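You operate a simulated robot arm through the tools that you are given. There is no shell and no other tool.

Carry out the task below with a simulated two-armed robot. There is one attempt and no reset: what you move stays moved.

TASK
Fit the job card's coil, uncap both ports, then set AUTO.
Fine: the coil goes on the valve block's stem, the caps on the rubber strip; AUTO is on the blue knob.

Only the result counts: the job must be done as asked and must still hold three seconds after the hand-in. Knocking over, shifting, dropping, spilling or breaking anything else fails it. A push-on lid holds only when it is set on centred and level and pressed home; a screw cap is set on level and turned clockwise until tight.

THE ROBOT
Two 6-joint arms with three-finger grippers on one trunk, on a base that drives. Base frame: it is fixed to the floor where the robot stands at the start and does not move with it; the origin is under the middle of the robot, x ahead of it, y to its left, z up; the surface under the hand at the start is at about z = 0.85. Lengths are in m, angles in degrees, forces in N, time in s.
The left shoulder is at the start at [0.04, 0.148, 1.36], the right one opposite. With the tool pointing down near the work surface each hand reaches from about 0.34 to 0.54 m from the robot's upright axis, wherever it stands, measured 20 degrees to its own side. Places, roughly: blue knob [0.4, 0.3, 0.9]; brass port [0.6, 0.2, 0.9]; rubber strip [0.6, 0.1, 0.9]; stem of the valve block [0.5, 0.3, 0.9]. Payload 2.69 kg a hand.
Tool frame (each hand has its own): the origin (TCP) lies between the finger pads and is the grasp point; the fingertips stand 0.029 m ahead of it; z points along the fingers, y is the line along which they close. The gripper opens to 0.12 m. The gripper's body begins 0.078 m behind the TCP.
Orientation is that of the tool frame in the base frame, as a unit quaternion [x, y, z, w]. With the fingers straight down and closing along the base's y, the tool's x points along the base's -x, its y along +y and its z along -z.

THE INTERFACE
- The arms move only by the tool apply_moves. It takes "left_series", "right_series" or both (then of equal length, played together; a hand with none holds still); each is text: rows parted by semicolons, each of 7 numbers parted by spaces: the turn, a rotation vector about the tool's x, y, z in degrees, then the shift along the tool's x, y, z in m, then the finger opening in m, from 0 to 0.12. In form: ax ay az x y z gripper; .... A call has 1 to 20 rows; each row shifts and turns the commanded pose from where the row before left it, along the tool's axes as they then stand. Each row takes 0.2 s and may step no farther than 0.05 m and 8.6 degrees from the row before; otherwise, or with a gripper value out of range, the whole call is refused. A pose out of reach is approached as far as the arm can. The call stops where the force on the tool passes 40 N (or 10 N more than at its start, if that is more) or the arm is blocked; 0.2 s more then pass. The fingers move at their own pace and stop on an object; they squeeze with about 44 N. The grip force told is the motor's: it shows also when the fingers shut on nothing. Time passes only in rows, and 0.2 s behind the last, so rows that do not move let the fingers close. The reply holds the time, the measured pose of the TCP, the force on the tool along the base axes, the opening and the grip force, in the units named above and with some noise, with the torque about the TCP (base axes, N m) and any sound that the robot's microphone picked up, and new pictures: "pictures" is both (left out), scene, wrist or none (wrist: the cameras of the hands that moved).
- Cameras (640 x 400 px; columns grow to the right, rows downward): "scene" is now at [0.1022, 0.0074, 1.5735]; the picture's right is [0.09, -1.00, 0.00], its down [-0.70, -0.07, -0.71] and it looks along [0.71, 0.07, -0.70] (base axes); focal length 254 px, centre (320, 200). "left" rides on the left gripper at [0.063, 0, -0.104] in its tool frame; the picture's right is [0.00, 1.00, 0.00], its down [-0.83, 0.00, -0.56] and it looks along [-0.56, 0.00, 0.83] (tool axes); focal length 275 px, centre (320, 200). "right" rides on the right gripper at [0.063, 0, -0.104] in its tool frame; the picture's right is [0.00, 1.00, 0.00], its down [-0.83, 0.00, -0.56] and it looks along [-0.56, 0.00, 0.83] (tool axes); focal length 275 px, centre (320, 200). There is no depth. A picture from a camera that has moved, and an enlarged one, comes with that camera's place and axes in the base frame and with its lens.
- raise_lower(by): slides the trunk up (or, below 0, down) by that many m; the arms and the scene camera ride with it, the base frame stays. It gives what a move gives, with no picture.
- base_move(legs): drives the robot by 1 to 6 legs, each [ahead, turn to the left] in m and degrees, along the robot's own axes; the way and the turn of a leg run together, so that a leg with both is an arc; at most 1.5 m and 180 degrees a leg. The arms and the cameras ride along, it lands a little off, and it stops where it bumps. It gives what a move gives, and a new picture of the scene camera.
- turn_head(pan, tilt): turns the head with the scene camera to pan (to the left, within 86 degrees either way) and tilt (down, from -29 to 69), counted from straight ahead of the robot. It gives what a move gives, and a new picture of the scene camera.
- enlarge(camera, box): a new picture of the part [left, top, right, bottom] of that camera's present view, enlarged. No time passes.
- finish_job(): hands the job in; it is judged then, once.

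Places have to be worked out from the pictures, the camera data and where the tool is seen. Open the grippers and draw the arms clear of the work before you hand the job in, unless the task says otherwise.

The tools are called after "Emit:" by a JSON object that holds its "op" and its "data". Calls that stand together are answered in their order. apply_moves: Moves the arms, as the interface text tells. Its arguments: {"type":"object","properties":{"left_series":{"type":"string"},"right_series":{"type":"string"},"pictures":{"type":"string","enum":["both","scene","wrist","none"]}},"required":[]} The other tools are called the same way: raise_lower (by) slides the trunk up or down; base_move (legs) drives the base; turn_head (pan, tilt) turns the head that bears the scene camera; enlarge (camera, box) takes an enlarged picture of a part of a camera's view; finish_job () hands the job in.

At the start:

```text
time_s: 0.0
left_tcp_pos: [0.4368, 0.3394, 1.0004]
left_ee_rot: [0.0, 1.0, -0.001, 0.0]
left_wrist_force: [0.4, 0.9, -0.3]
left_wrist_torque: [-0.02, 0.02, 0.04]
left_width: 0.1198
left_grip_force: 0.1
right_tcp_pos: [0.5392, -0.0572, 1.2092]
right_ee_rot: [0.001, 1.0, 0.0, 0.0]
right_wrist_force: [0.0, -0.6, -0.6]
right_wrist_torque: [-0.01, 0.02, 0.02]
right_width: 0.12
right_grip_force: 0.0
trunk travel left (down, up): [-0.487, 0.011]
robot x, y, heading: [0.002, -0.0001, -0.0]
head pan, tilt: [5.3, 44.6]
```

scene: 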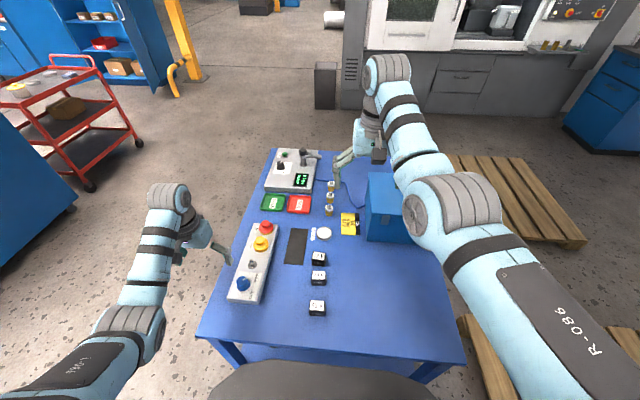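
right: 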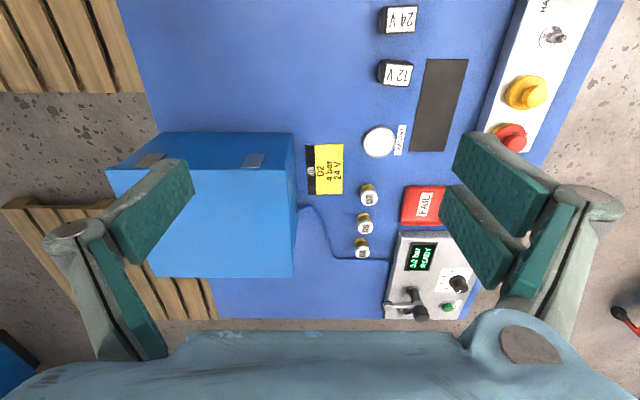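
left: 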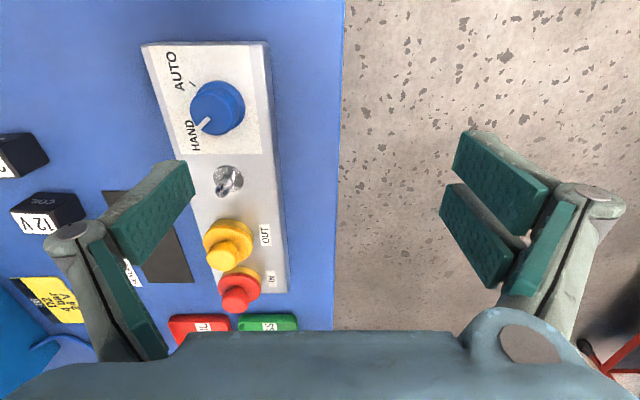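

The job card (yellow) appears to read "02, 4 bar, 24 V"; I look closer at the card, the coils and the valve block before moving.

Emit:
{"op": "enlarge", "data": {"camera": "scene", "box": [220, 140, 400, 320]}}

Emit:
{"op": "enlarge", "data": {"camera": "right", "box": [290, 0, 590, 190]}}

Emit:
{"op": "enlarge", "data": {"camera": "left", "box": [0, 30, 340, 340]}}

Emit:
{"op": "enlarge", "data": {"camera": "right", "box": [290, 130, 490, 330]}}

```text
2.22 times, centred on (310, 230) of scene
camera zoom: at [0.1022, 0.0074, 1.5735], right [0.09, -1.0, 0.0], down [-0.7, -0.07, -0.71], along [0.71, 0.07, -0.7], focal length 564 px, centre (342, 133)
```

zoom: 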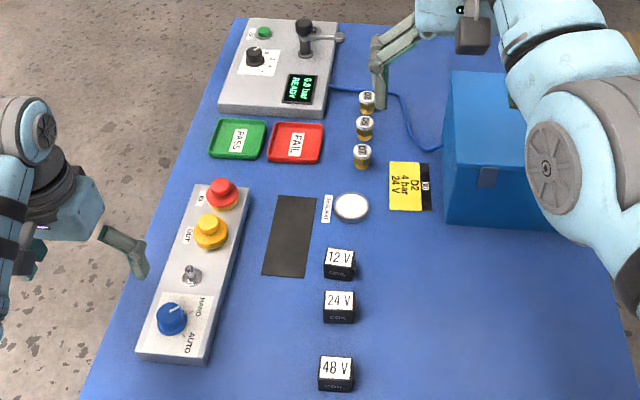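

```text
2.11 times, centred on (440, 95) of right
camera zoom: at [0.4769, -0.0582, 1.3123], right [0.0, 1.0, 0.0], down [0.83, 0.0, 0.56], along [0.56, 0.0, -0.83], focal length 580 px, centre (67, 421)
```

zoom: 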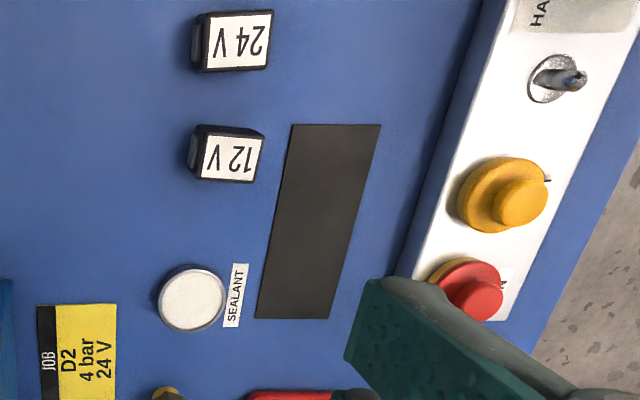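

```text
1.29 times, centred on (170, 185) of left
camera zoom: at [0.373, 0.3422, 1.1049], right [0.0, 1.0, 0.0], down [0.83, 0.0, 0.56], along [0.56, 0.0, -0.83], focal length 355 px, centre (514, 219)
```

zoom: 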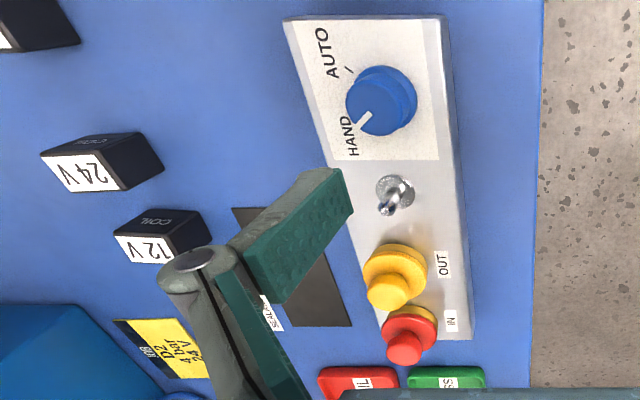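

```text
2.00 times, centred on (390, 230) of right
camera zoom: at [0.4769, -0.0582, 1.3123], right [0.0, 1.0, 0.0], down [0.83, 0.0, 0.56], along [0.56, 0.0, -0.83], focal length 551 px, centre (180, 140)
```

zoom: 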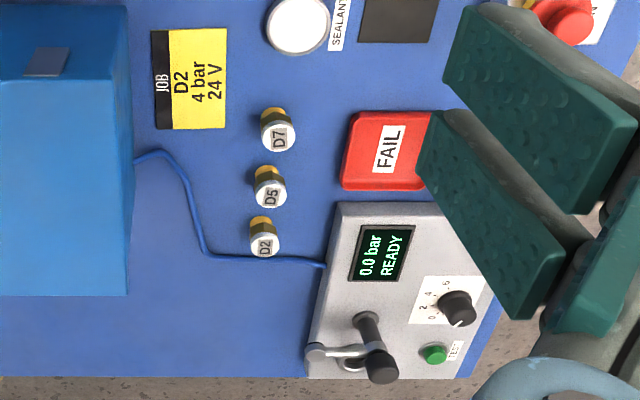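

The card calls for the 24 V coil (middle of the three). I tilt the head down to see how much clearance there is between the robot and the table edge.

Emit:
{"op": "turn_head", "data": {"pan": 0, "tilt": 69}}

```text
time_s: 0.9
left_tcp_pos: [0.4368, 0.3408, 0.9984]
left_ee_rot: [0.0, 1.0, 0.0, -0.001]
left_wrist_force: [0.6, -0.5, 0.1]
left_wrist_torque: [-0.01, 0.0, 0.03]
left_width: 0.1198
left_grip_force: 0.0
right_tcp_pos: [0.5398, -0.0585, 1.2096]
right_ee_rot: [0.001, 1.0, 0.0, 0.0]
right_wrist_force: [0.0, -0.4, -0.4]
right_wrist_torque: [0.0, -0.01, -0.01]
right_width: 0.1199
right_grip_force: 0.1
trunk travel left (down, up): [-0.487, 0.011]
robot x, y, heading: [0.0022, -0.0015, -0.1]
head pan, tilt: [0.0, 68.8]
camera scene: at [0.0768, -0.0002, 1.5441], right [0.0, -1.0, 0.0], down [-0.93, 0.0, -0.36], along [0.36, 0.0, -0.93], focal length 254 px, centre (320, 200)
```

scene: 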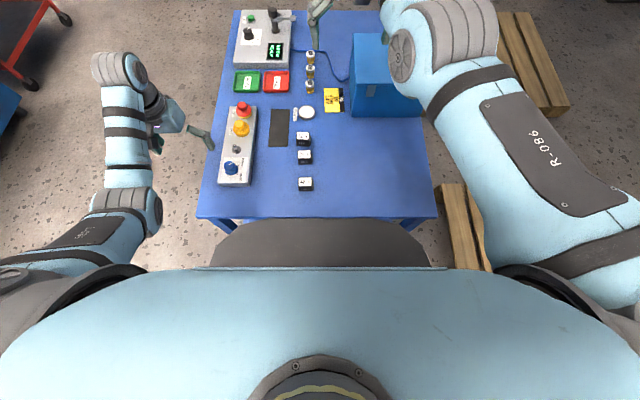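

I enlarge the area between the chest and the table edge to see whether the base extends under the table.

Emit:
{"op": "enlarge", "data": {"camera": "scene", "box": [180, 180, 460, 290]}}

Emit:
{"op": "enlarge", "data": {"camera": "scene", "box": [190, 80, 350, 200]}}

```text
2.29 times, centred on (320, 235) of scene
camera zoom: at [0.0768, -0.0002, 1.5441], right [0.0, -1.0, 0.0], down [-0.93, 0.0, -0.36], along [0.36, 0.0, -0.93], focal length 580 px, centre (320, 120)
```

zoom: 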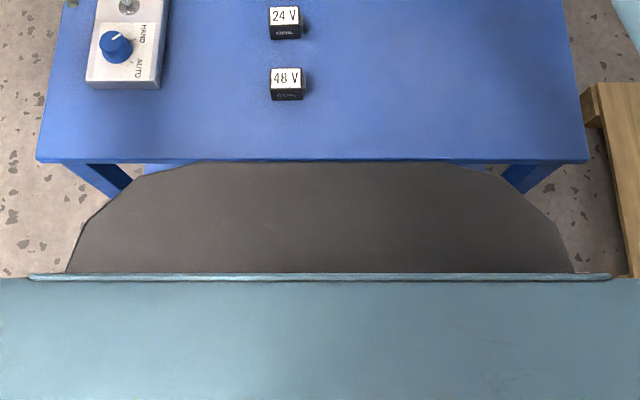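

```text
3.33 times, centred on (270, 140) of scene
camera zoom: at [0.0768, -0.0002, 1.5441], right [0.0, -1.0, 0.0], down [-0.93, 0.0, -0.36], along [0.36, 0.0, -0.93], focal length 846 px, centre (487, 400)
```

zoom: 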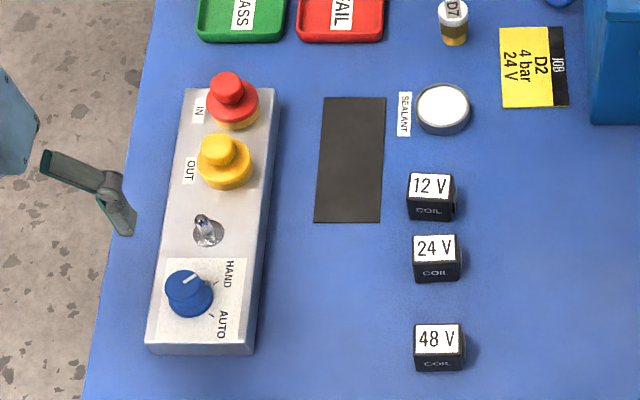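

I check the same region at a lower tilt to triangulate the dark body part relative to the table edge.

Emit:
{"op": "turn_head", "data": {"pan": 0, "tilt": 50}}

Emit:
{"op": "enlarge", "data": {"camera": "scene", "box": [160, 290, 480, 400]}}

```text
time_s: 1.7
left_tcp_pos: [0.4359, 0.3401, 0.9995]
left_ee_rot: [0.001, 1.0, 0.0, 0.0]
left_wrist_force: [-1.5, -0.9, -0.6]
left_wrist_torque: [0.03, -0.05, 0.0]
left_width: 0.1201
left_grip_force: 0.0
right_tcp_pos: [0.5395, -0.0583, 1.2094]
right_ee_rot: [0.0, 1.0, 0.001, 0.0]
right_wrist_force: [-0.5, 0.0, 1.5]
right_wrist_torque: [0.03, -0.02, 0.0]
right_width: 0.1201
right_grip_force: 0.1
trunk travel left (down, up): [-0.487, 0.011]
robot x, y, heading: [0.0001, 0.0021, -0.1]
head pan, tilt: [0.0, 50.0]
camera scene: at [0.0979, -0.0002, 1.5659], right [0.0, -1.0, 0.0], down [-0.77, 0.0, -0.64], along [0.64, 0.0, -0.77], focal length 254 px, centre (320, 200)
```

scene: 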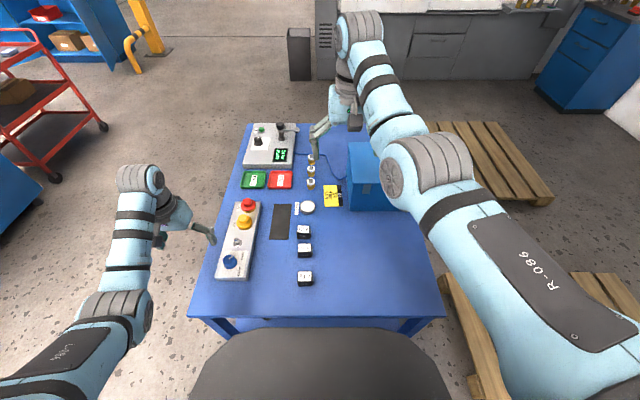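

```text
2.00 times, centred on (320, 345) of scene
camera zoom: at [0.0979, -0.0002, 1.5659], right [0.0, -1.0, 0.0], down [-0.77, 0.0, -0.64], along [0.64, 0.0, -0.77], focal length 508 px, centre (320, -90)
```

zoom: 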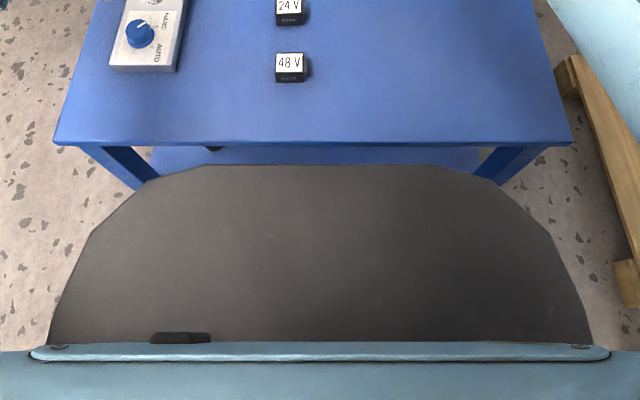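

The dark shape is the torso (front near x≈0.2, clear of the table edge at x≈0.29). Estimates: 24 V coil ≈[0.482,0.05], stem ≈[0.484,0.25], knob ≈[0.42,0.25], caps ≈[0.54,0.232] and [0.605,0.232]. I move the right arm aside and bring the left hand above the 24 V coil to look at it closely.

Emit:
{"op": "apply_moves", "data": {"left_series": "0 0 0 0 0 -0.03 0.12; 0 0 0 0 0 -0.03 0.12; 0 0 0 -0.0066 -0.0414 0 0.12; 0 0 0 -0.0066 -0.0414 0 0.12; 0 0 0 -0.0066 -0.0414 0 0.12; 0 0 0 -0.0066 -0.0414 0 0.12; 0 0 0 -0.0066 -0.0414 0 0.12; 0 0 0 -0.0066 -0.0414 0 0.12; 0 0 0 -0.0066 -0.0414 0 0.12", "right_series": "0 0 0 0.0167 -0.04 0 0.12; 0 0 0 0.0167 -0.04 0 0.12; 0 0 0 0.0167 -0.04 0 0.12; 0 0 0 0.0167 -0.04 0 0.12; 0 0 0 0.0167 -0.04 0 0.12; 0 0 0 0.0167 -0.04 0 0.12; 0 0 0 0 0 0 0.12; 0 0 0 0 0 0 0.12; 0 0 0 0 0 0 0.12", "pictures": "both"}}

```text
time_s: 3.7
left_tcp_pos: [0.5133, 0.067, 1.0217]
left_ee_rot: [0.001, 1.0, 0.002, 0.0]
left_wrist_force: [0.3, -0.3, -0.4]
left_wrist_torque: [0.03, 0.0, -0.01]
left_width: 0.1201
left_grip_force: 0.0
left hand out of reach, approached as far as the arm can: row 1, 2, 3, 4
right_tcp_pos: [0.5563, -0.2919, 1.2059]
right_ee_rot: [0.001, 1.0, 0.0, -0.001]
right_wrist_force: [0.2, -0.4, 0.3]
right_wrist_torque: [0.03, 0.0, 0.0]
right_width: 0.1201
right_grip_force: 0.0
right hand out of reach, approached as far as the arm can: row 1, 2, 3, 4, 5, 6
trunk travel left (down, up): [-0.487, 0.011]
robot x, y, heading: [-0.0062, -0.0013, 0.2]
head pan, tilt: [0.0, 50.0]
camera scene: at [0.0981, -0.0029, 1.566], right [0.0, -1.0, 0.0], down [-0.77, 0.0, -0.64], along [0.64, 0.0, -0.77], focal length 254 px, centre (320, 200)
camera right: at [0.4943, -0.2923, 1.3093], right [0.0, 1.0, 0.0], down [0.83, 0.0, 0.55], along [0.55, 0.0, -0.83], focal length 275 px, centre (320, 200)
camera left: at [0.4505, 0.0692, 1.1271], right [0.0, 1.0, 0.0], down [0.83, -0.01, 0.56], along [0.56, 0.0, -0.83], focal length 275 px, centre (320, 200)
```

scene: 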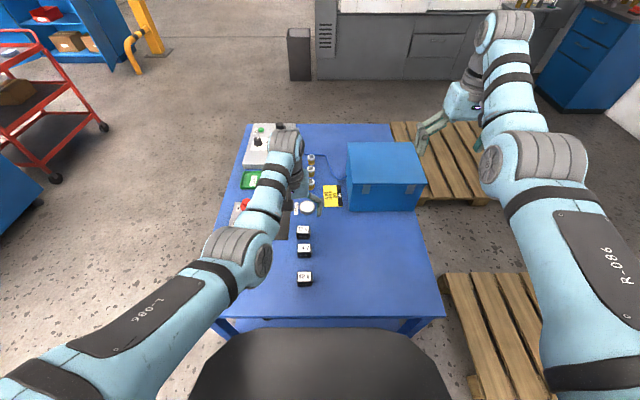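
right: 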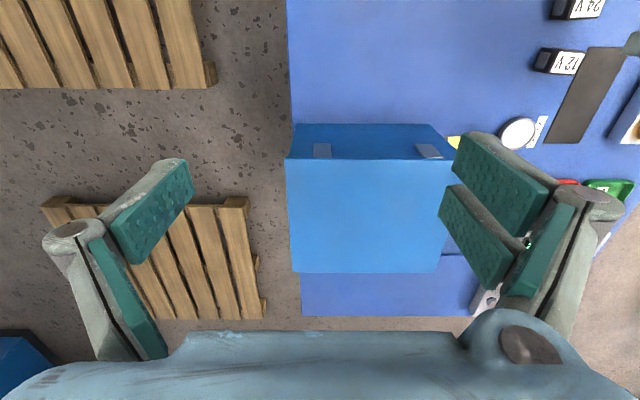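
left: 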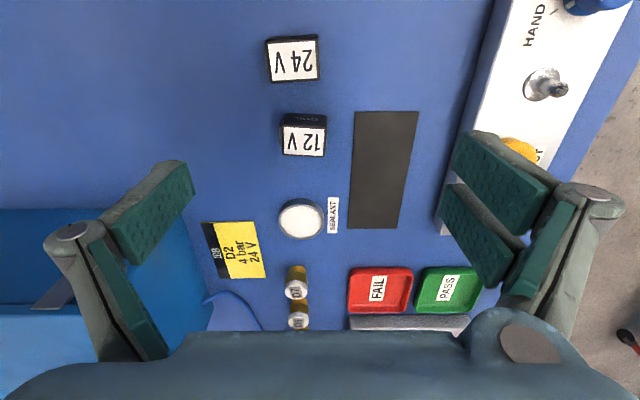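

The left hand ended near [0.513,0.067,1.022]; the arm has an inner limit higher up. I zoom in on the coil to read its outline and rotation.

Emit:
{"op": "enlarge", "data": {"camera": "left", "box": [230, 10, 350, 100]}}

Emit:
{"op": "enlarge", "data": {"camera": "left", "box": [480, 0, 640, 110]}}

```text
4.44 times, centred on (290, 55) of left
camera zoom: at [0.4505, 0.0692, 1.1271], right [0.0, 1.0, 0.0], down [0.83, -0.01, 0.56], along [0.56, 0.0, -0.83], focal length 1224 px, centre (453, 844)
```

zoom: 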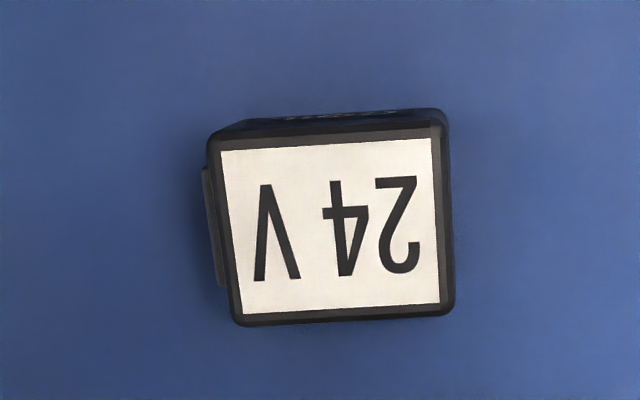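

```text
3.64 times, centred on (560, 55) of left
camera zoom: at [0.4505, 0.0692, 1.1271], right [0.0, 1.0, 0.0], down [0.83, -0.01, 0.56], along [0.56, 0.0, -0.83], focal length 1001 px, centre (-553, 727)
```

zoom: 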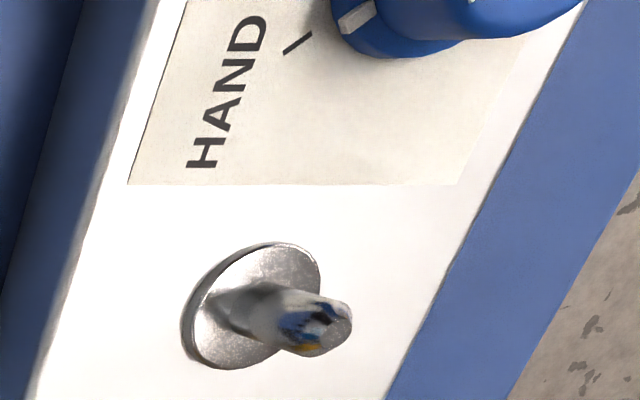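

The coil is about 0.041 (y) × 0.031 (x) m, yawed about +3.7°, with a small connector tab on its −y side; centre ≈[0.480,0.051]. I align the left hand above it.

Emit:
{"op": "apply_moves", "data": {"left_series": "0 0 -3.7 0.011 -0.0053 0.0207 0.12; 0 0 0 0.011 -0.0053 0.0207 0.12; 0 0 0 0.011 -0.0053 0.0207 0.12; 0 0 0 0 0 0 0.12", "pictures": "wrist"}}

```text
time_s: 4.7
left_tcp_pos: [0.4832, 0.0529, 0.9574]
left_ee_rot: [-0.034, 0.999, 0.001, 0.002]
left_wrist_force: [-0.7, -0.2, -0.9]
left_wrist_torque: [0.0, -0.01, 0.0]
left_width: 0.1202
left_grip_force: 0.0
right_tcp_pos: [0.5557, -0.2903, 1.2076]
right_ee_rot: [0.0, 1.0, 0.001, -0.001]
right_wrist_force: [0.0, 1.3, -0.1]
right_wrist_torque: [0.01, -0.04, 0.01]
right_width: 0.1199
right_grip_force: 0.1
trunk travel left (down, up): [-0.487, 0.011]
robot x, y, heading: [0.0036, 0.0011, -0.0]
head pan, tilt: [0.0, 50.0]
camera left: at [0.4205, 0.0494, 1.0629], right [-0.06, 1.0, 0.0], down [0.83, 0.05, 0.56], along [0.56, 0.04, -0.83], focal length 275 px, centre (320, 200)
```

left: 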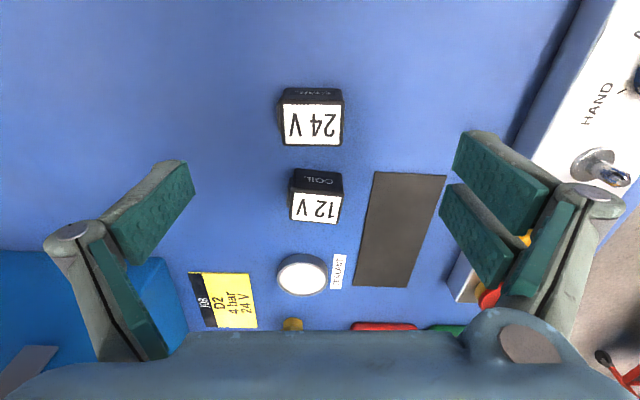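

The coil is now square to the fingers, about 4–5 mm to the −y side of the tool axis. I shift over, descend to z≈0.886 and stop to check before closing.

Emit:
{"op": "apply_moves", "data": {"left_series": "0 0 0 0.001 -0.0045 0.02 0.12; 0 0 0 0 0 0.025 0.1; 0 0 0 0 0 0.0265 0.08; 0 0 0 0 0 0 0.07", "pictures": "both"}}

```text
time_s: 5.7
left_tcp_pos: [0.4795, 0.0427, 0.8851]
left_ee_rot: [-0.034, 0.999, 0.0, 0.0]
left_wrist_force: [0.0, 0.9, -0.2]
left_wrist_torque: [0.02, 0.0, 0.03]
left_width: 0.0701
left_grip_force: 0.0
right_tcp_pos: [0.5565, -0.2904, 1.2068]
right_ee_rot: [-0.001, 1.0, 0.0, -0.001]
right_wrist_force: [0.1, 0.2, 0.0]
right_wrist_torque: [-0.03, 0.03, -0.04]
right_width: 0.12
right_grip_force: 0.1
trunk travel left (down, up): [-0.487, 0.011]
robot x, y, heading: [0.0001, 0.0027, 0.2]
head pan, tilt: [0.0, 50.0]
camera scene: at [0.0981, -0.0007, 1.566], right [0.0, -1.0, 0.0], down [-0.77, 0.0, -0.64], along [0.64, 0.0, -0.77], focal length 254 px, centre (320, 200)
camera left: at [0.4172, 0.0414, 0.9905], right [-0.06, 1.0, 0.0], down [0.83, 0.05, 0.56], along [0.56, 0.03, -0.83], focal length 275 px, centre (320, 200)
```

scene: 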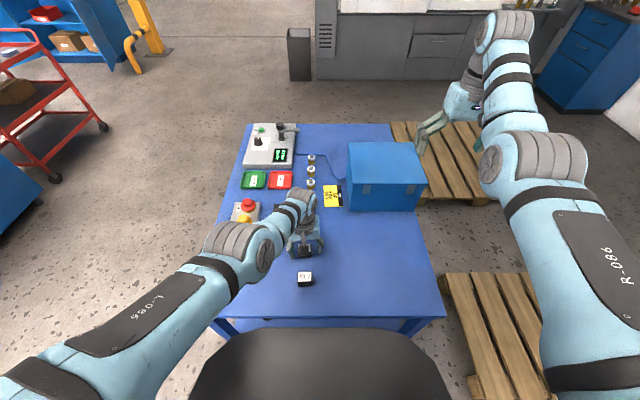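
left: 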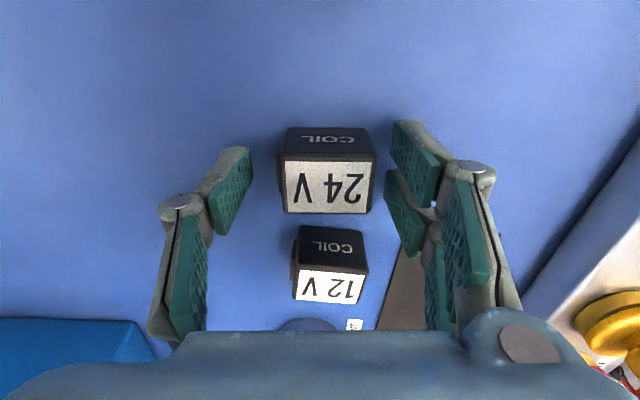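

The fingers straddle the coil evenly, TCP z = 0.885. I close on it.

Emit:
{"op": "apply_moves", "data": {"left_series": "0 0 0 0 0 0 0.0; 0 0 0 0 0 0 0.0; 0 0 0 0 0 0 0.0; 0 0 0 0 0 0 0.0", "pictures": "wrist"}}

```text
time_s: 6.7
left_tcp_pos: [0.4799, 0.0443, 0.886]
left_ee_rot: [-0.033, 0.999, 0.0, 0.0]
left_wrist_force: [-0.6, -0.6, 1.7]
left_wrist_torque: [-0.1, 0.03, 0.0]
left_width: 0.0417
left_grip_force: 43.6
right_tcp_pos: [0.5559, -0.2909, 1.2077]
right_ee_rot: [0.0, 1.0, 0.0, -0.001]
right_wrist_force: [-0.6, 0.5, -0.5]
right_wrist_torque: [0.02, -0.01, -0.01]
right_width: 0.1198
right_grip_force: 0.1
trunk travel left (down, up): [-0.487, 0.011]
robot x, y, heading: [0.0014, -0.002, 0.3]
head pan, tilt: [0.0, 50.0]
camera left: at [0.417, 0.0417, 0.9908], right [-0.06, 1.0, 0.0], down [0.83, 0.05, 0.56], along [0.56, 0.03, -0.83], focal length 275 px, centre (320, 200)
```

left: 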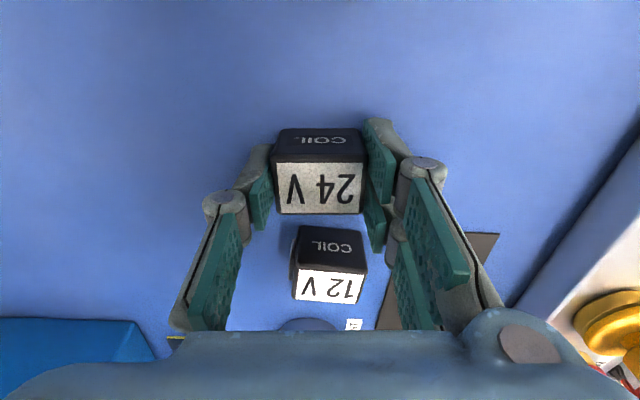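

The coil is gripped (0.0417 m, 43.6 N). I take a zoom to measure where its centre sits relative to the tool before lifting.

Emit:
{"op": "enlarge", "data": {"camera": "left", "box": [240, 100, 400, 240]}}

```text
2.86 times, centred on (320, 170) of left
camera zoom: at [0.417, 0.0417, 0.9908], right [-0.06, 1.0, 0.0], down [0.83, 0.05, 0.56], along [0.56, 0.03, -0.83], focal length 786 px, centre (320, 286)
```

zoom: 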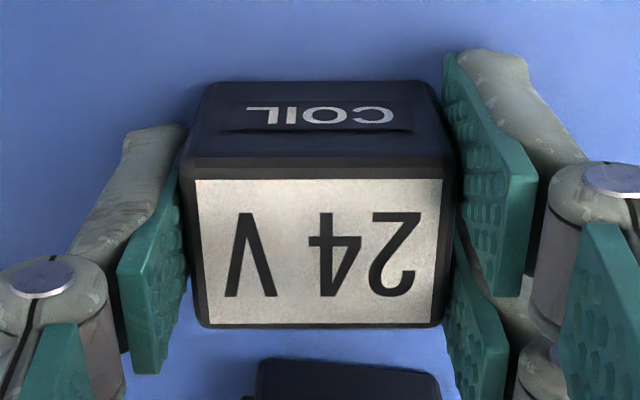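

The coil is centred on the TCP within ~1 mm, bottom 0.035 below it. I lift it, square the hand to the base axes, and move toward the stem, stopping short to measure the stem.

Emit:
{"op": "apply_moves", "data": {"left_series": "0 0 0 0 0 -0.03 0.0; 0 0 0 0 0 -0.03 0.0; 0 0 0 0 0 -0.03 0.0; 0 0 3.7 0 0.02 0 0.0; 0 0 0 0 0.04 0 0.0; 0 0 0 0 0.04 0 0.0; 0 0 0 0 0.04 0 0.0; 0 0 0 0 0 0 0.0", "pictures": "both"}}

```text
time_s: 8.5
left_tcp_pos: [0.537, 0.1703, 0.9522]
left_ee_rot: [0.0, 1.0, 0.0, -0.002]
left_wrist_force: [-0.5, 0.0, -0.9]
left_wrist_torque: [-0.01, 0.01, 0.0]
left_width: 0.0414
left_grip_force: 43.9
left hand out of reach, approached as far as the arm can: row 1, 2, 3, 4, 5, 6, 7
right_tcp_pos: [0.5573, -0.2902, 1.206]
right_ee_rot: [0.0, 1.0, 0.0, -0.001]
right_wrist_force: [-1.0, 0.6, 0.3]
right_wrist_torque: [-0.02, -0.01, 0.0]
right_width: 0.1201
right_grip_force: 0.1
trunk travel left (down, up): [-0.487, 0.011]
robot x, y, heading: [-0.0012, 0.0005, 0.1]
head pan, tilt: [0.0, 50.0]
camera scene: at [0.0981, -0.0005, 1.566], right [0.0, -1.0, 0.0], down [-0.77, 0.0, -0.64], along [0.64, 0.0, -0.77], focal length 254 px, centre (320, 200)
camera left: at [0.4742, 0.1711, 1.0571], right [0.01, 1.0, 0.0], down [0.83, 0.0, 0.55], along [0.55, 0.0, -0.83], focal length 275 px, centre (320, 200)
```

scene: 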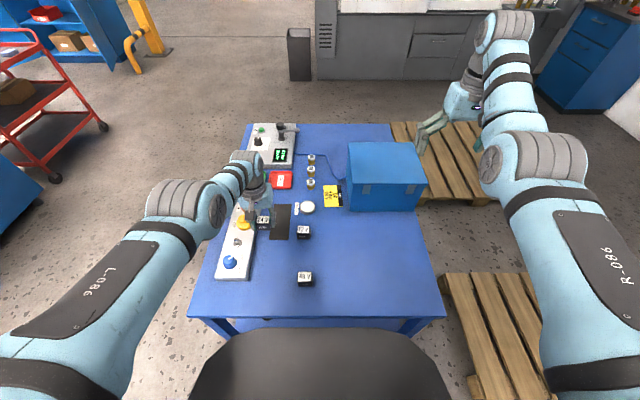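
left: 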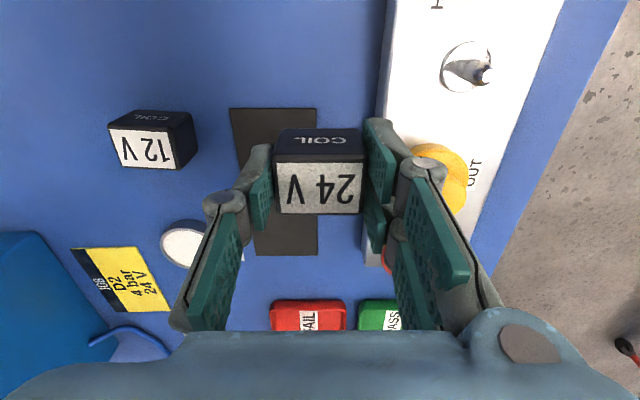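

The hand drifted to [0.537,0.170,0.952] because upward rows were flagged unreachable (inner limit). I probe with small moves here in free space to understand the limit before going near the stem.

Emit:
{"op": "apply_moves", "data": {"left_series": "0 0 0 0 0 -0.015 0.0; 0 0 0 0 0 0 0.0", "pictures": "none"}}

Emit:
{"op": "apply_moves", "data": {"left_series": "0 0 0 0.015 0 0 0.0; 0 0 0 0 0 0 0.0", "pictures": "none"}}

```text
time_s: 9.1
left_tcp_pos: [0.5414, 0.1691, 0.9652]
left_ee_rot: [0.0, 1.0, -0.001, -0.002]
left_wrist_force: [-0.1, -0.4, -0.8]
left_wrist_torque: [-0.01, -0.02, 0.0]
left_width: 0.0413
left_grip_force: 43.6
left hand out of reach, approached as far as the arm can: row 1
right_tcp_pos: [0.5571, -0.2898, 1.2063]
right_ee_rot: [0.0, 1.0, -0.001, 0.0]
right_wrist_force: [-0.1, 0.2, 1.0]
right_wrist_torque: [0.0, 0.04, 0.01]
right_width: 0.12
right_grip_force: 0.1
trunk travel left (down, up): [-0.487, 0.011]
robot x, y, heading: [-0.0005, 0.0003, 0.2]
head pan, tilt: [0.0, 50.0]
```

```text
time_s: 9.7
left_tcp_pos: [0.5397, 0.167, 0.9619]
left_ee_rot: [0.0, 1.0, 0.0, -0.002]
left_wrist_force: [-0.5, 0.3, -2.0]
left_wrist_torque: [0.03, 0.03, -0.02]
left_width: 0.0416
left_grip_force: 44.1
left hand out of reach, approached as far as the arm can: row 1
right_tcp_pos: [0.5568, -0.2903, 1.2075]
right_ee_rot: [0.0, 1.0, 0.0, -0.001]
right_wrist_force: [-0.7, 0.5, -1.0]
right_wrist_torque: [0.0, -0.04, 0.02]
right_width: 0.1199
right_grip_force: 0.1
trunk travel left (down, up): [-0.487, 0.011]
robot x, y, heading: [-0.0026, -0.0026, -0.1]
head pan, tilt: [0.0, 50.0]
```

Both up and inward are blocked here. I test whether the tool's yaw changes that limit.

Emit:
{"op": "apply_moves", "data": {"left_series": "0 0 -8 0 0 0 0.0; 0 0 0 0.015 0 0 0.0; 0 0 0 0 0 0 0.0", "pictures": "none"}}

Emit:
{"op": "apply_moves", "data": {"left_series": "0 0 8 0 0 0 0.0; 0 0 8 0 0 0 0.0; 0 0 0 0.015 0 0 0.0; 0 0 0 0 0 0 0.0", "pictures": "none"}}

```text
time_s: 10.5
left_tcp_pos: [0.5394, 0.1654, 0.9588]
left_ee_rot: [-0.07, 0.998, 0.0, -0.001]
left_wrist_force: [-1.4, -0.1, -1.1]
left_wrist_torque: [0.01, 0.0, 0.02]
left_width: 0.0415
left_grip_force: 43.8
left hand out of reach, approached as far as the arm can: row 2
right_tcp_pos: [0.5567, -0.2904, 1.2055]
right_ee_rot: [-0.001, 1.0, 0.0, -0.001]
right_wrist_force: [0.4, 0.2, -0.8]
right_wrist_torque: [0.0, 0.01, 0.0]
right_width: 0.1198
right_grip_force: 0.3
trunk travel left (down, up): [-0.487, 0.011]
robot x, y, heading: [-0.0011, 0.0001, 0.2]
head pan, tilt: [0.0, 50.0]
```

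```text
time_s: 11.5
left_tcp_pos: [0.539, 0.1674, 0.9558]
left_ee_rot: [0.069, 0.998, 0.0, -0.001]
left_wrist_force: [0.0, 0.1, -1.9]
left_wrist_torque: [-0.01, -0.04, -0.01]
left_width: 0.0417
left_grip_force: 43.8
left hand out of reach, approached as far as the arm can: row 3
right_tcp_pos: [0.5574, -0.2904, 1.2067]
right_ee_rot: [0.0, 1.0, 0.0, -0.001]
right_wrist_force: [-0.3, 0.7, -1.1]
right_wrist_torque: [-0.02, 0.01, -0.01]
right_width: 0.1202
right_grip_force: 0.0
trunk travel left (down, up): [-0.487, 0.011]
robot x, y, heading: [-0.0008, -0.0015, 0.1]
head pan, tilt: [0.0, 50.0]
```

Yaw has no effect, so it is a distance limit. I square the hand again and probe outward and the sideways direction to learn which side is free.

Emit:
{"op": "apply_moves", "data": {"left_series": "0 0 -8 0 0 0 0.0; 0 0 0 -0.02 0 0 0.0; 0 0 0 0 0 0 0.0", "pictures": "none"}}

Emit:
{"op": "apply_moves", "data": {"left_series": "0 0 0 0.02 0 0 0.0; 0 0 0 0 0 0 0.0", "pictures": "none"}}

```text
time_s: 12.3
left_tcp_pos: [0.5424, 0.1688, 0.9609]
left_ee_rot: [-0.001, 1.0, 0.001, 0.0]
left_wrist_force: [-1.1, -0.2, -0.9]
left_wrist_torque: [0.0, -0.02, 0.02]
left_width: 0.0414
left_grip_force: 43.7
left hand out of reach, approached as far as the arm can: row 2
right_tcp_pos: [0.5572, -0.2889, 1.207]
right_ee_rot: [0.0, 1.0, 0.001, -0.001]
right_wrist_force: [-0.4, -0.4, 0.2]
right_wrist_torque: [-0.01, 0.01, -0.02]
right_width: 0.12
right_grip_force: 0.1
trunk travel left (down, up): [-0.487, 0.011]
robot x, y, heading: [-0.0004, 0.002, 0.2]
head pan, tilt: [0.0, 50.0]
```

```text
time_s: 12.9
left_tcp_pos: [0.5398, 0.1687, 0.9585]
left_ee_rot: [0.0, 1.0, 0.0, -0.001]
left_wrist_force: [1.0, 0.0, -0.5]
left_wrist_torque: [-0.01, 0.03, -0.03]
left_width: 0.0413
left_grip_force: 44.6
left hand out of reach, approached as far as the arm can: row 1
right_tcp_pos: [0.5562, -0.2897, 1.2067]
right_ee_rot: [-0.001, 1.0, 0.0, -0.002]
right_wrist_force: [0.2, 0.6, -0.7]
right_wrist_torque: [-0.02, 0.0, -0.01]
right_width: 0.1201
right_grip_force: 0.1
trunk travel left (down, up): [-0.487, 0.011]
robot x, y, heading: [-0.0021, -0.0003, -0.0]
head pan, tilt: [0.0, 50.0]
```

Both inward and outward are blocked, so the arm is sitting at full stretch (a singular pose). I try larger inward steps away from the block to bend the elbow again.

Emit:
{"op": "apply_moves", "data": {"left_series": "0 0 0 0.035 -0.03 0 0.0; 0 0 0 0.035 -0.03 0 0.0; 0 0 0 0 0 0 0.0", "pictures": "scene"}}

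```text
time_s: 13.7
left_tcp_pos: [0.5199, 0.0961, 0.9359]
left_ee_rot: [-0.001, 1.0, 0.0, 0.0]
left_wrist_force: [-0.1, 0.4, -0.8]
left_wrist_torque: [0.01, 0.01, 0.01]
left_width: 0.0415
left_grip_force: 44.1
left hand out of reach, approached as far as the arm can: row 1, 2
right_tcp_pos: [0.5564, -0.2899, 1.2077]
right_ee_rot: [0.0, 1.0, 0.0, -0.001]
right_wrist_force: [0.9, 0.4, 0.5]
right_wrist_torque: [-0.01, 0.04, 0.01]
right_width: 0.1201
right_grip_force: 0.0
trunk travel left (down, up): [-0.487, 0.011]
robot x, y, heading: [-0.0001, 0.0008, 0.3]
head pan, tilt: [0.0, 50.0]
camera scene: at [0.0981, -0.0002, 1.566], right [0.0, -1.0, 0.0], down [-0.77, 0.0, -0.64], along [0.64, 0.0, -0.77], focal length 254 px, centre (320, 200)
```

scene: 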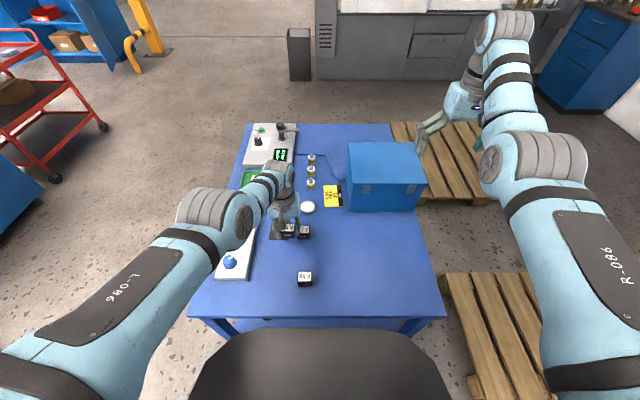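

The hand still slides along a sphere about the shoulder (full stretch). I try one full-size inward step to see whether the elbow bends.

Emit:
{"op": "apply_moves", "data": {"left_series": "0 0 0 0.045 0 -0.02 0.0; 0 0 0 0 0 0 0.0; 0 0 0 0 0 0 0.0", "pictures": "none"}}

Emit:
{"op": "apply_moves", "data": {"left_series": "0 0 0 0.045 0 -0.02 0.0; 0 0 0 0 0 0 0.0; 0 0 0 0 0 0 0.0", "pictures": "none"}}

```text
time_s: 14.5
left_tcp_pos: [0.5181, 0.0905, 0.9395]
left_ee_rot: [0.0, 1.0, 0.0, -0.001]
left_wrist_force: [-0.3, -0.7, -0.9]
left_wrist_torque: [0.0, 0.05, 0.02]
left_width: 0.0414
left_grip_force: 44.5
left hand out of reach, approached as far as the arm can: row 1
right_tcp_pos: [0.5569, -0.2896, 1.2075]
right_ee_rot: [0.0, 1.0, 0.0, -0.001]
right_wrist_force: [0.0, 0.0, -0.3]
right_wrist_torque: [0.0, 0.02, -0.01]
right_width: 0.1199
right_grip_force: 0.1
trunk travel left (down, up): [-0.487, 0.011]
robot x, y, heading: [-0.0009, 0.0039, -0.1]
head pan, tilt: [0.0, 50.0]
```

```text
time_s: 15.3
left_tcp_pos: [0.5179, 0.0854, 0.9404]
left_ee_rot: [0.0, 1.0, 0.0, -0.001]
left_wrist_force: [0.1, -0.3, -1.8]
left_wrist_torque: [-0.03, -0.02, 0.01]
left_width: 0.0415
left_grip_force: 44.3
left hand out of reach, approached as far as the arm can: row 1
right_tcp_pos: [0.5569, -0.2896, 1.2075]
right_ee_rot: [0.0, 1.0, 0.0, -0.001]
right_wrist_force: [-0.1, -0.5, -0.4]
right_wrist_torque: [0.03, 0.01, 0.02]
right_width: 0.1198
right_grip_force: 0.1
trunk travel left (down, up): [-0.487, 0.011]
robot x, y, heading: [-0.0007, -0.0009, -0.1]
head pan, tilt: [0.0, 50.0]
```

Inward motion is degenerate at full stretch. Pitching the hand about its wrist should share motion into the elbow, so I tilt the tool 16° (with the coil held clear in the air) and then check whether inward motion is restored.

Emit:
{"op": "apply_moves", "data": {"left_series": "0 8 0 0.033 0 -0.002 0.0; 0 8 0 0.033 0 -0.002 0.0; 0 0 0 0 0 0 0.0", "pictures": "none"}}

```text
time_s: 16.1
left_tcp_pos: [0.4554, 0.0834, 0.9439]
left_ee_rot: [0.0, 0.99, -0.001, -0.141]
left_wrist_force: [-0.9, 0.7, -1.0]
left_wrist_torque: [-0.02, 0.01, -0.02]
left_width: 0.0414
left_grip_force: 44.1
left hand out of reach, approached as far as the arm can: row 1
right_tcp_pos: [0.5571, -0.2905, 1.2077]
right_ee_rot: [0.0, 1.0, -0.001, -0.002]
right_wrist_force: [0.2, 1.0, -0.3]
right_wrist_torque: [0.0, -0.02, -0.02]
right_width: 0.1202
right_grip_force: 0.0
trunk travel left (down, up): [-0.487, 0.011]
robot x, y, heading: [0.0029, -0.0008, -0.1]
head pan, tilt: [0.0, 50.0]
```

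The second tilt row was reachable. Now I test an inward step in this tilted pose.

Emit:
{"op": "apply_moves", "data": {"left_series": "0 0 0 0.02 0 0 0.0; 0 0 0 0 0 0 0.0", "pictures": "none"}}

```text
time_s: 16.7
left_tcp_pos: [0.4526, 0.0793, 0.943]
left_ee_rot: [0.0, 0.99, 0.0, -0.14]
left_wrist_force: [1.1, -0.5, -1.0]
left_wrist_torque: [-0.02, 0.05, -0.03]
left_width: 0.0417
left_grip_force: 44.0
left hand out of reach, approached as far as the arm can: row 1
right_tcp_pos: [0.5567, -0.2904, 1.2067]
right_ee_rot: [0.0, 1.0, 0.0, 0.0]
right_wrist_force: [-0.2, 0.1, -0.1]
right_wrist_torque: [0.01, 0.01, -0.03]
right_width: 0.1198
right_grip_force: 0.1
trunk travel left (down, up): [-0.487, 0.011]
robot x, y, heading: [0.0021, -0.0017, 0.0]
head pan, tilt: [0.0, 50.0]
```

Still stuck. I look at the arm's actual posture with the head camera.

Emit:
{"op": "turn_head", "data": {"pan": 35, "tilt": 35}}

```text
time_s: 17.7
left_tcp_pos: [0.4529, 0.0787, 0.9429]
left_ee_rot: [0.0, 0.99, 0.0, -0.14]
left_wrist_force: [0.2, -0.7, -1.7]
left_wrist_torque: [-0.02, 0.01, 0.01]
left_width: 0.0418
left_grip_force: 43.9
right_tcp_pos: [0.5566, -0.29, 1.207]
right_ee_rot: [0.001, 1.0, 0.0, 0.0]
right_wrist_force: [-0.1, -0.6, -0.4]
right_wrist_torque: [0.0, 0.02, 0.01]
right_width: 0.1197
right_grip_force: 0.1
trunk travel left (down, up): [-0.487, 0.011]
robot x, y, heading: [-0.0015, 0.0027, 0.1]
head pan, tilt: [35.0, 35.0]
camera scene: at [0.0932, 0.0498, 1.5877], right [0.57, -0.82, 0.0], down [-0.47, -0.33, -0.82], along [0.67, 0.47, -0.57], focal length 254 px, centre (320, 200)
```

scene: 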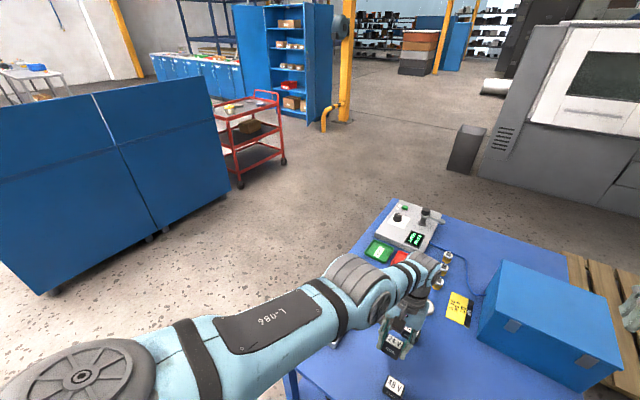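

The arm looks straight in this view. Tilting one way did not free the elbow, so I tilt back and the same amount the other way.

Emit:
{"op": "apply_moves", "data": {"left_series": "0 -8 0 -0.033 0 -0.002 0.0; 0 -8 0 -0.033 0 -0.002 0.0; 0 0 0 0 0 0 0.0", "pictures": "none"}}

Emit:
{"op": "apply_moves", "data": {"left_series": "0 -8 0 -0.033 0 -0.002 0.0; 0 -8 0 -0.033 0 -0.002 0.0; 0 0 0 0 0 0 0.0", "pictures": "none"}}

```text
time_s: 18.5
left_tcp_pos: [0.5178, 0.0803, 0.9361]
left_ee_rot: [0.0, 1.0, 0.0, 0.001]
left_wrist_force: [0.6, 0.4, -0.4]
left_wrist_torque: [0.01, -0.02, 0.0]
left_width: 0.0417
left_grip_force: 44.0
right_tcp_pos: [0.5571, -0.2906, 1.208]
right_ee_rot: [0.0, 1.0, 0.0, -0.001]
right_wrist_force: [0.7, 0.2, 0.6]
right_wrist_torque: [-0.01, -0.01, -0.01]
right_width: 0.12
right_grip_force: 0.0
trunk travel left (down, up): [-0.487, 0.011]
robot x, y, heading: [0.0007, -0.0025, 0.1]
head pan, tilt: [35.0, 35.0]
```

```text
time_s: 19.3
left_tcp_pos: [0.5783, 0.0819, 0.9457]
left_ee_rot: [0.0, 0.99, 0.0, 0.141]
left_wrist_force: [-0.4, -0.1, -1.0]
left_wrist_torque: [0.02, 0.03, 0.03]
left_width: 0.0416
left_grip_force: 44.1
left hand out of reach, approached as far as the arm can: row 1
right_tcp_pos: [0.5572, -0.2901, 1.2071]
right_ee_rot: [0.0, 1.0, 0.001, 0.0]
right_wrist_force: [-0.3, -0.1, -0.8]
right_wrist_torque: [0.01, 0.04, 0.02]
right_width: 0.1199
right_grip_force: 0.0
trunk travel left (down, up): [-0.487, 0.011]
robot x, y, heading: [0.0016, -0.001, 0.1]
head pan, tilt: [35.0, 35.0]
```

Now tilted outward; I test an inward (radial) step.

Emit:
{"op": "apply_moves", "data": {"left_series": "0 0 0 0.025 0 -0.0165 0.0; 0 0 0 0 0 0 0.0", "pictures": "none"}}

```text
time_s: 19.9
left_tcp_pos: [0.5505, 0.0825, 0.9535]
left_ee_rot: [0.0, 0.99, 0.0, 0.138]
left_wrist_force: [0.5, 0.4, -0.8]
left_wrist_torque: [0.03, 0.03, 0.0]
left_width: 0.0415
left_grip_force: 44.0
right_tcp_pos: [0.5567, -0.2905, 1.2081]
right_ee_rot: [0.0, 1.0, -0.001, -0.001]
right_wrist_force: [0.8, -0.4, -0.3]
right_wrist_torque: [0.0, -0.01, 0.01]
right_width: 0.1198
right_grip_force: 0.0
trunk travel left (down, up): [-0.487, 0.011]
robot x, y, heading: [-0.0017, -0.0021, -0.1]
head pan, tilt: [35.0, 35.0]
```

The elbow is bending again (full 3 cm inward move). I go in another 3 cm, then level the tool.

Emit:
{"op": "apply_moves", "data": {"left_series": "0 0 0 0.025 0 -0.0165 0.0; 0 8 0 0.025 0 -0.002 0.0; 0 8 0 0.025 0 -0.002 0.0; 0 0 0 0 0 0 0.0", "pictures": "wrist"}}

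```text
time_s: 20.9
left_tcp_pos: [0.4732, 0.0826, 0.9572]
left_ee_rot: [0.0, 1.0, 0.0, 0.0]
left_wrist_force: [0.0, -0.5, -1.0]
left_wrist_torque: [-0.03, -0.01, 0.0]
left_width: 0.0414
left_grip_force: 44.2
right_tcp_pos: [0.5561, -0.2906, 1.2065]
right_ee_rot: [0.0, 1.0, 0.0, -0.001]
right_wrist_force: [0.0, 1.1, 0.4]
right_wrist_torque: [0.0, -0.03, -0.01]
right_width: 0.12
right_grip_force: 0.1
trunk travel left (down, up): [-0.487, 0.011]
robot x, y, heading: [-0.0038, -0.0003, -0.2]
head pan, tilt: [35.0, 35.0]
camera left: at [0.4108, 0.084, 1.0616], right [0.01, 1.0, 0.0], down [0.83, 0.0, 0.55], along [0.55, 0.0, -0.83], focal length 275 px, centre (320, 200)
```

left: 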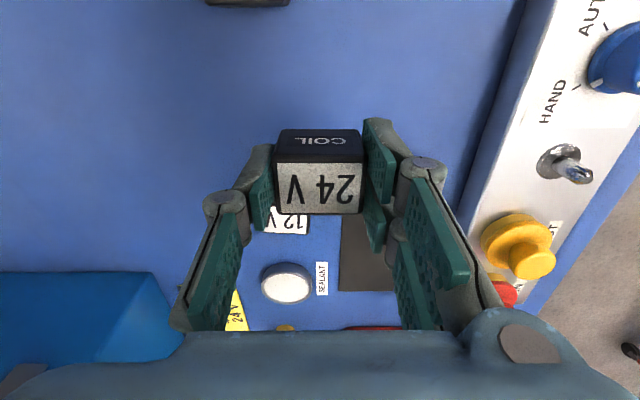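

Back at [0.473,0.083,0.957], level, coil secure. I zoom on the stem, the cap and the knob to refine their places.

Emit:
{"op": "enlarge", "data": {"camera": "left", "box": [500, 110, 640, 200]}}

Emit:
{"op": "enlarge", "data": {"camera": "left", "box": [460, 190, 600, 310]}}

```text
4.44 times, centred on (570, 155) of left
camera zoom: at [0.4108, 0.084, 1.0616], right [0.01, 1.0, 0.0], down [0.83, 0.0, 0.55], along [0.55, 0.0, -0.83], focal length 1224 px, centre (-791, 400)
```

zoom: 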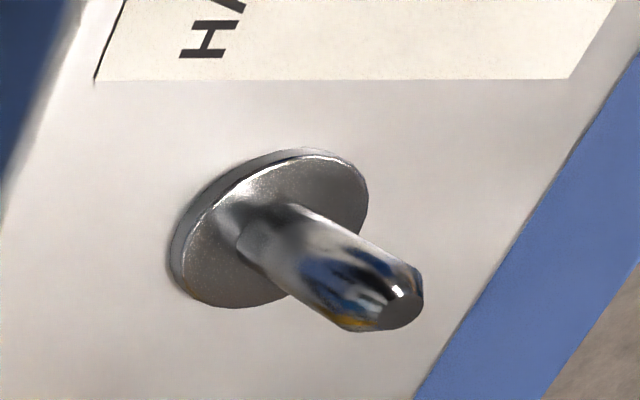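

```text
3.33 times, centred on (530, 250) of left
camera zoom: at [0.4108, 0.084, 1.0616], right [0.01, 1.0, 0.0], down [0.83, 0.0, 0.55], along [0.55, 0.0, -0.83], focal length 918 px, centre (-380, 33)
```

zoom: 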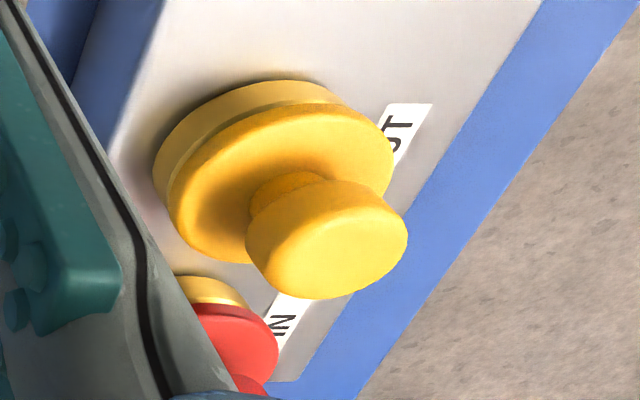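

Triangulating from two wrist views: stem axis ≈[0.4957,0.248], flange top z≈0.889, tip z≈0.913. I carry the coil to just above it at z≈0.967.

Emit:
{"op": "apply_moves", "data": {"left_series": "0 0 0 0 0 -0.01 0.0; 0 0 0 -0.0043 0.033 0 0.0; 0 0 0 -0.0043 0.033 0 0.0; 0 0 0 -0.0043 0.033 0 0.0; 0 0 0 -0.0043 0.033 0 0.0; 0 0 0 -0.0043 0.03 0 0.0; 0 0 0 0 0 0 0.0", "pictures": "both"}}

```text
time_s: 22.5
left_tcp_pos: [0.4935, 0.2454, 0.9674]
left_ee_rot: [0.0, 1.0, -0.001, -0.001]
left_wrist_force: [0.3, 0.3, -1.8]
left_wrist_torque: [-0.01, -0.04, 0.01]
left_width: 0.0415
left_grip_force: 43.9
right_tcp_pos: [0.5561, -0.2899, 1.207]
right_ee_rot: [0.0, 1.0, 0.0, -0.001]
right_wrist_force: [-0.3, -0.3, 0.2]
right_wrist_torque: [0.01, 0.03, 0.0]
right_width: 0.1203
right_grip_force: 0.0
trunk travel left (down, up): [-0.487, 0.011]
robot x, y, heading: [-0.0007, 0.0006, -0.1]
head pan, tilt: [35.0, 35.0]
camera scene: at [0.0932, 0.0499, 1.5877], right [0.57, -0.82, 0.0], down [-0.47, -0.33, -0.82], along [0.67, 0.47, -0.57], focal length 254 px, centre (320, 200)
camera left: at [0.4311, 0.2463, 1.0724], right [0.0, 1.0, 0.0], down [0.83, 0.0, 0.56], along [0.56, 0.0, -0.83], focal length 275 px, centre (320, 200)
```

scene: 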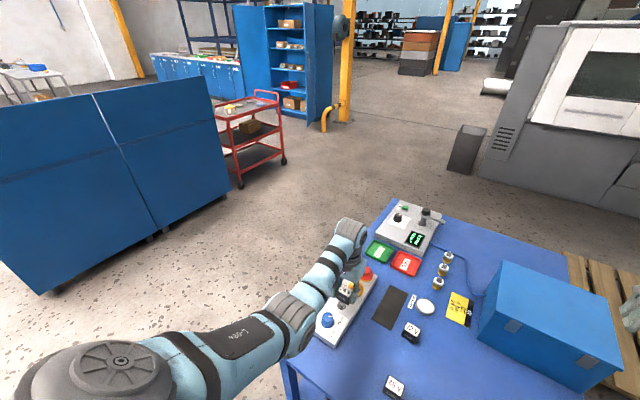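
left: 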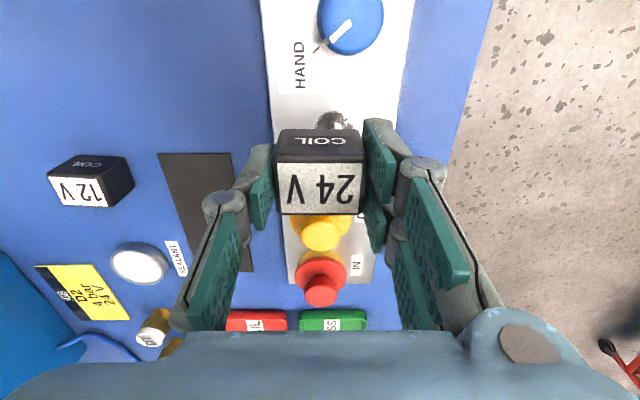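

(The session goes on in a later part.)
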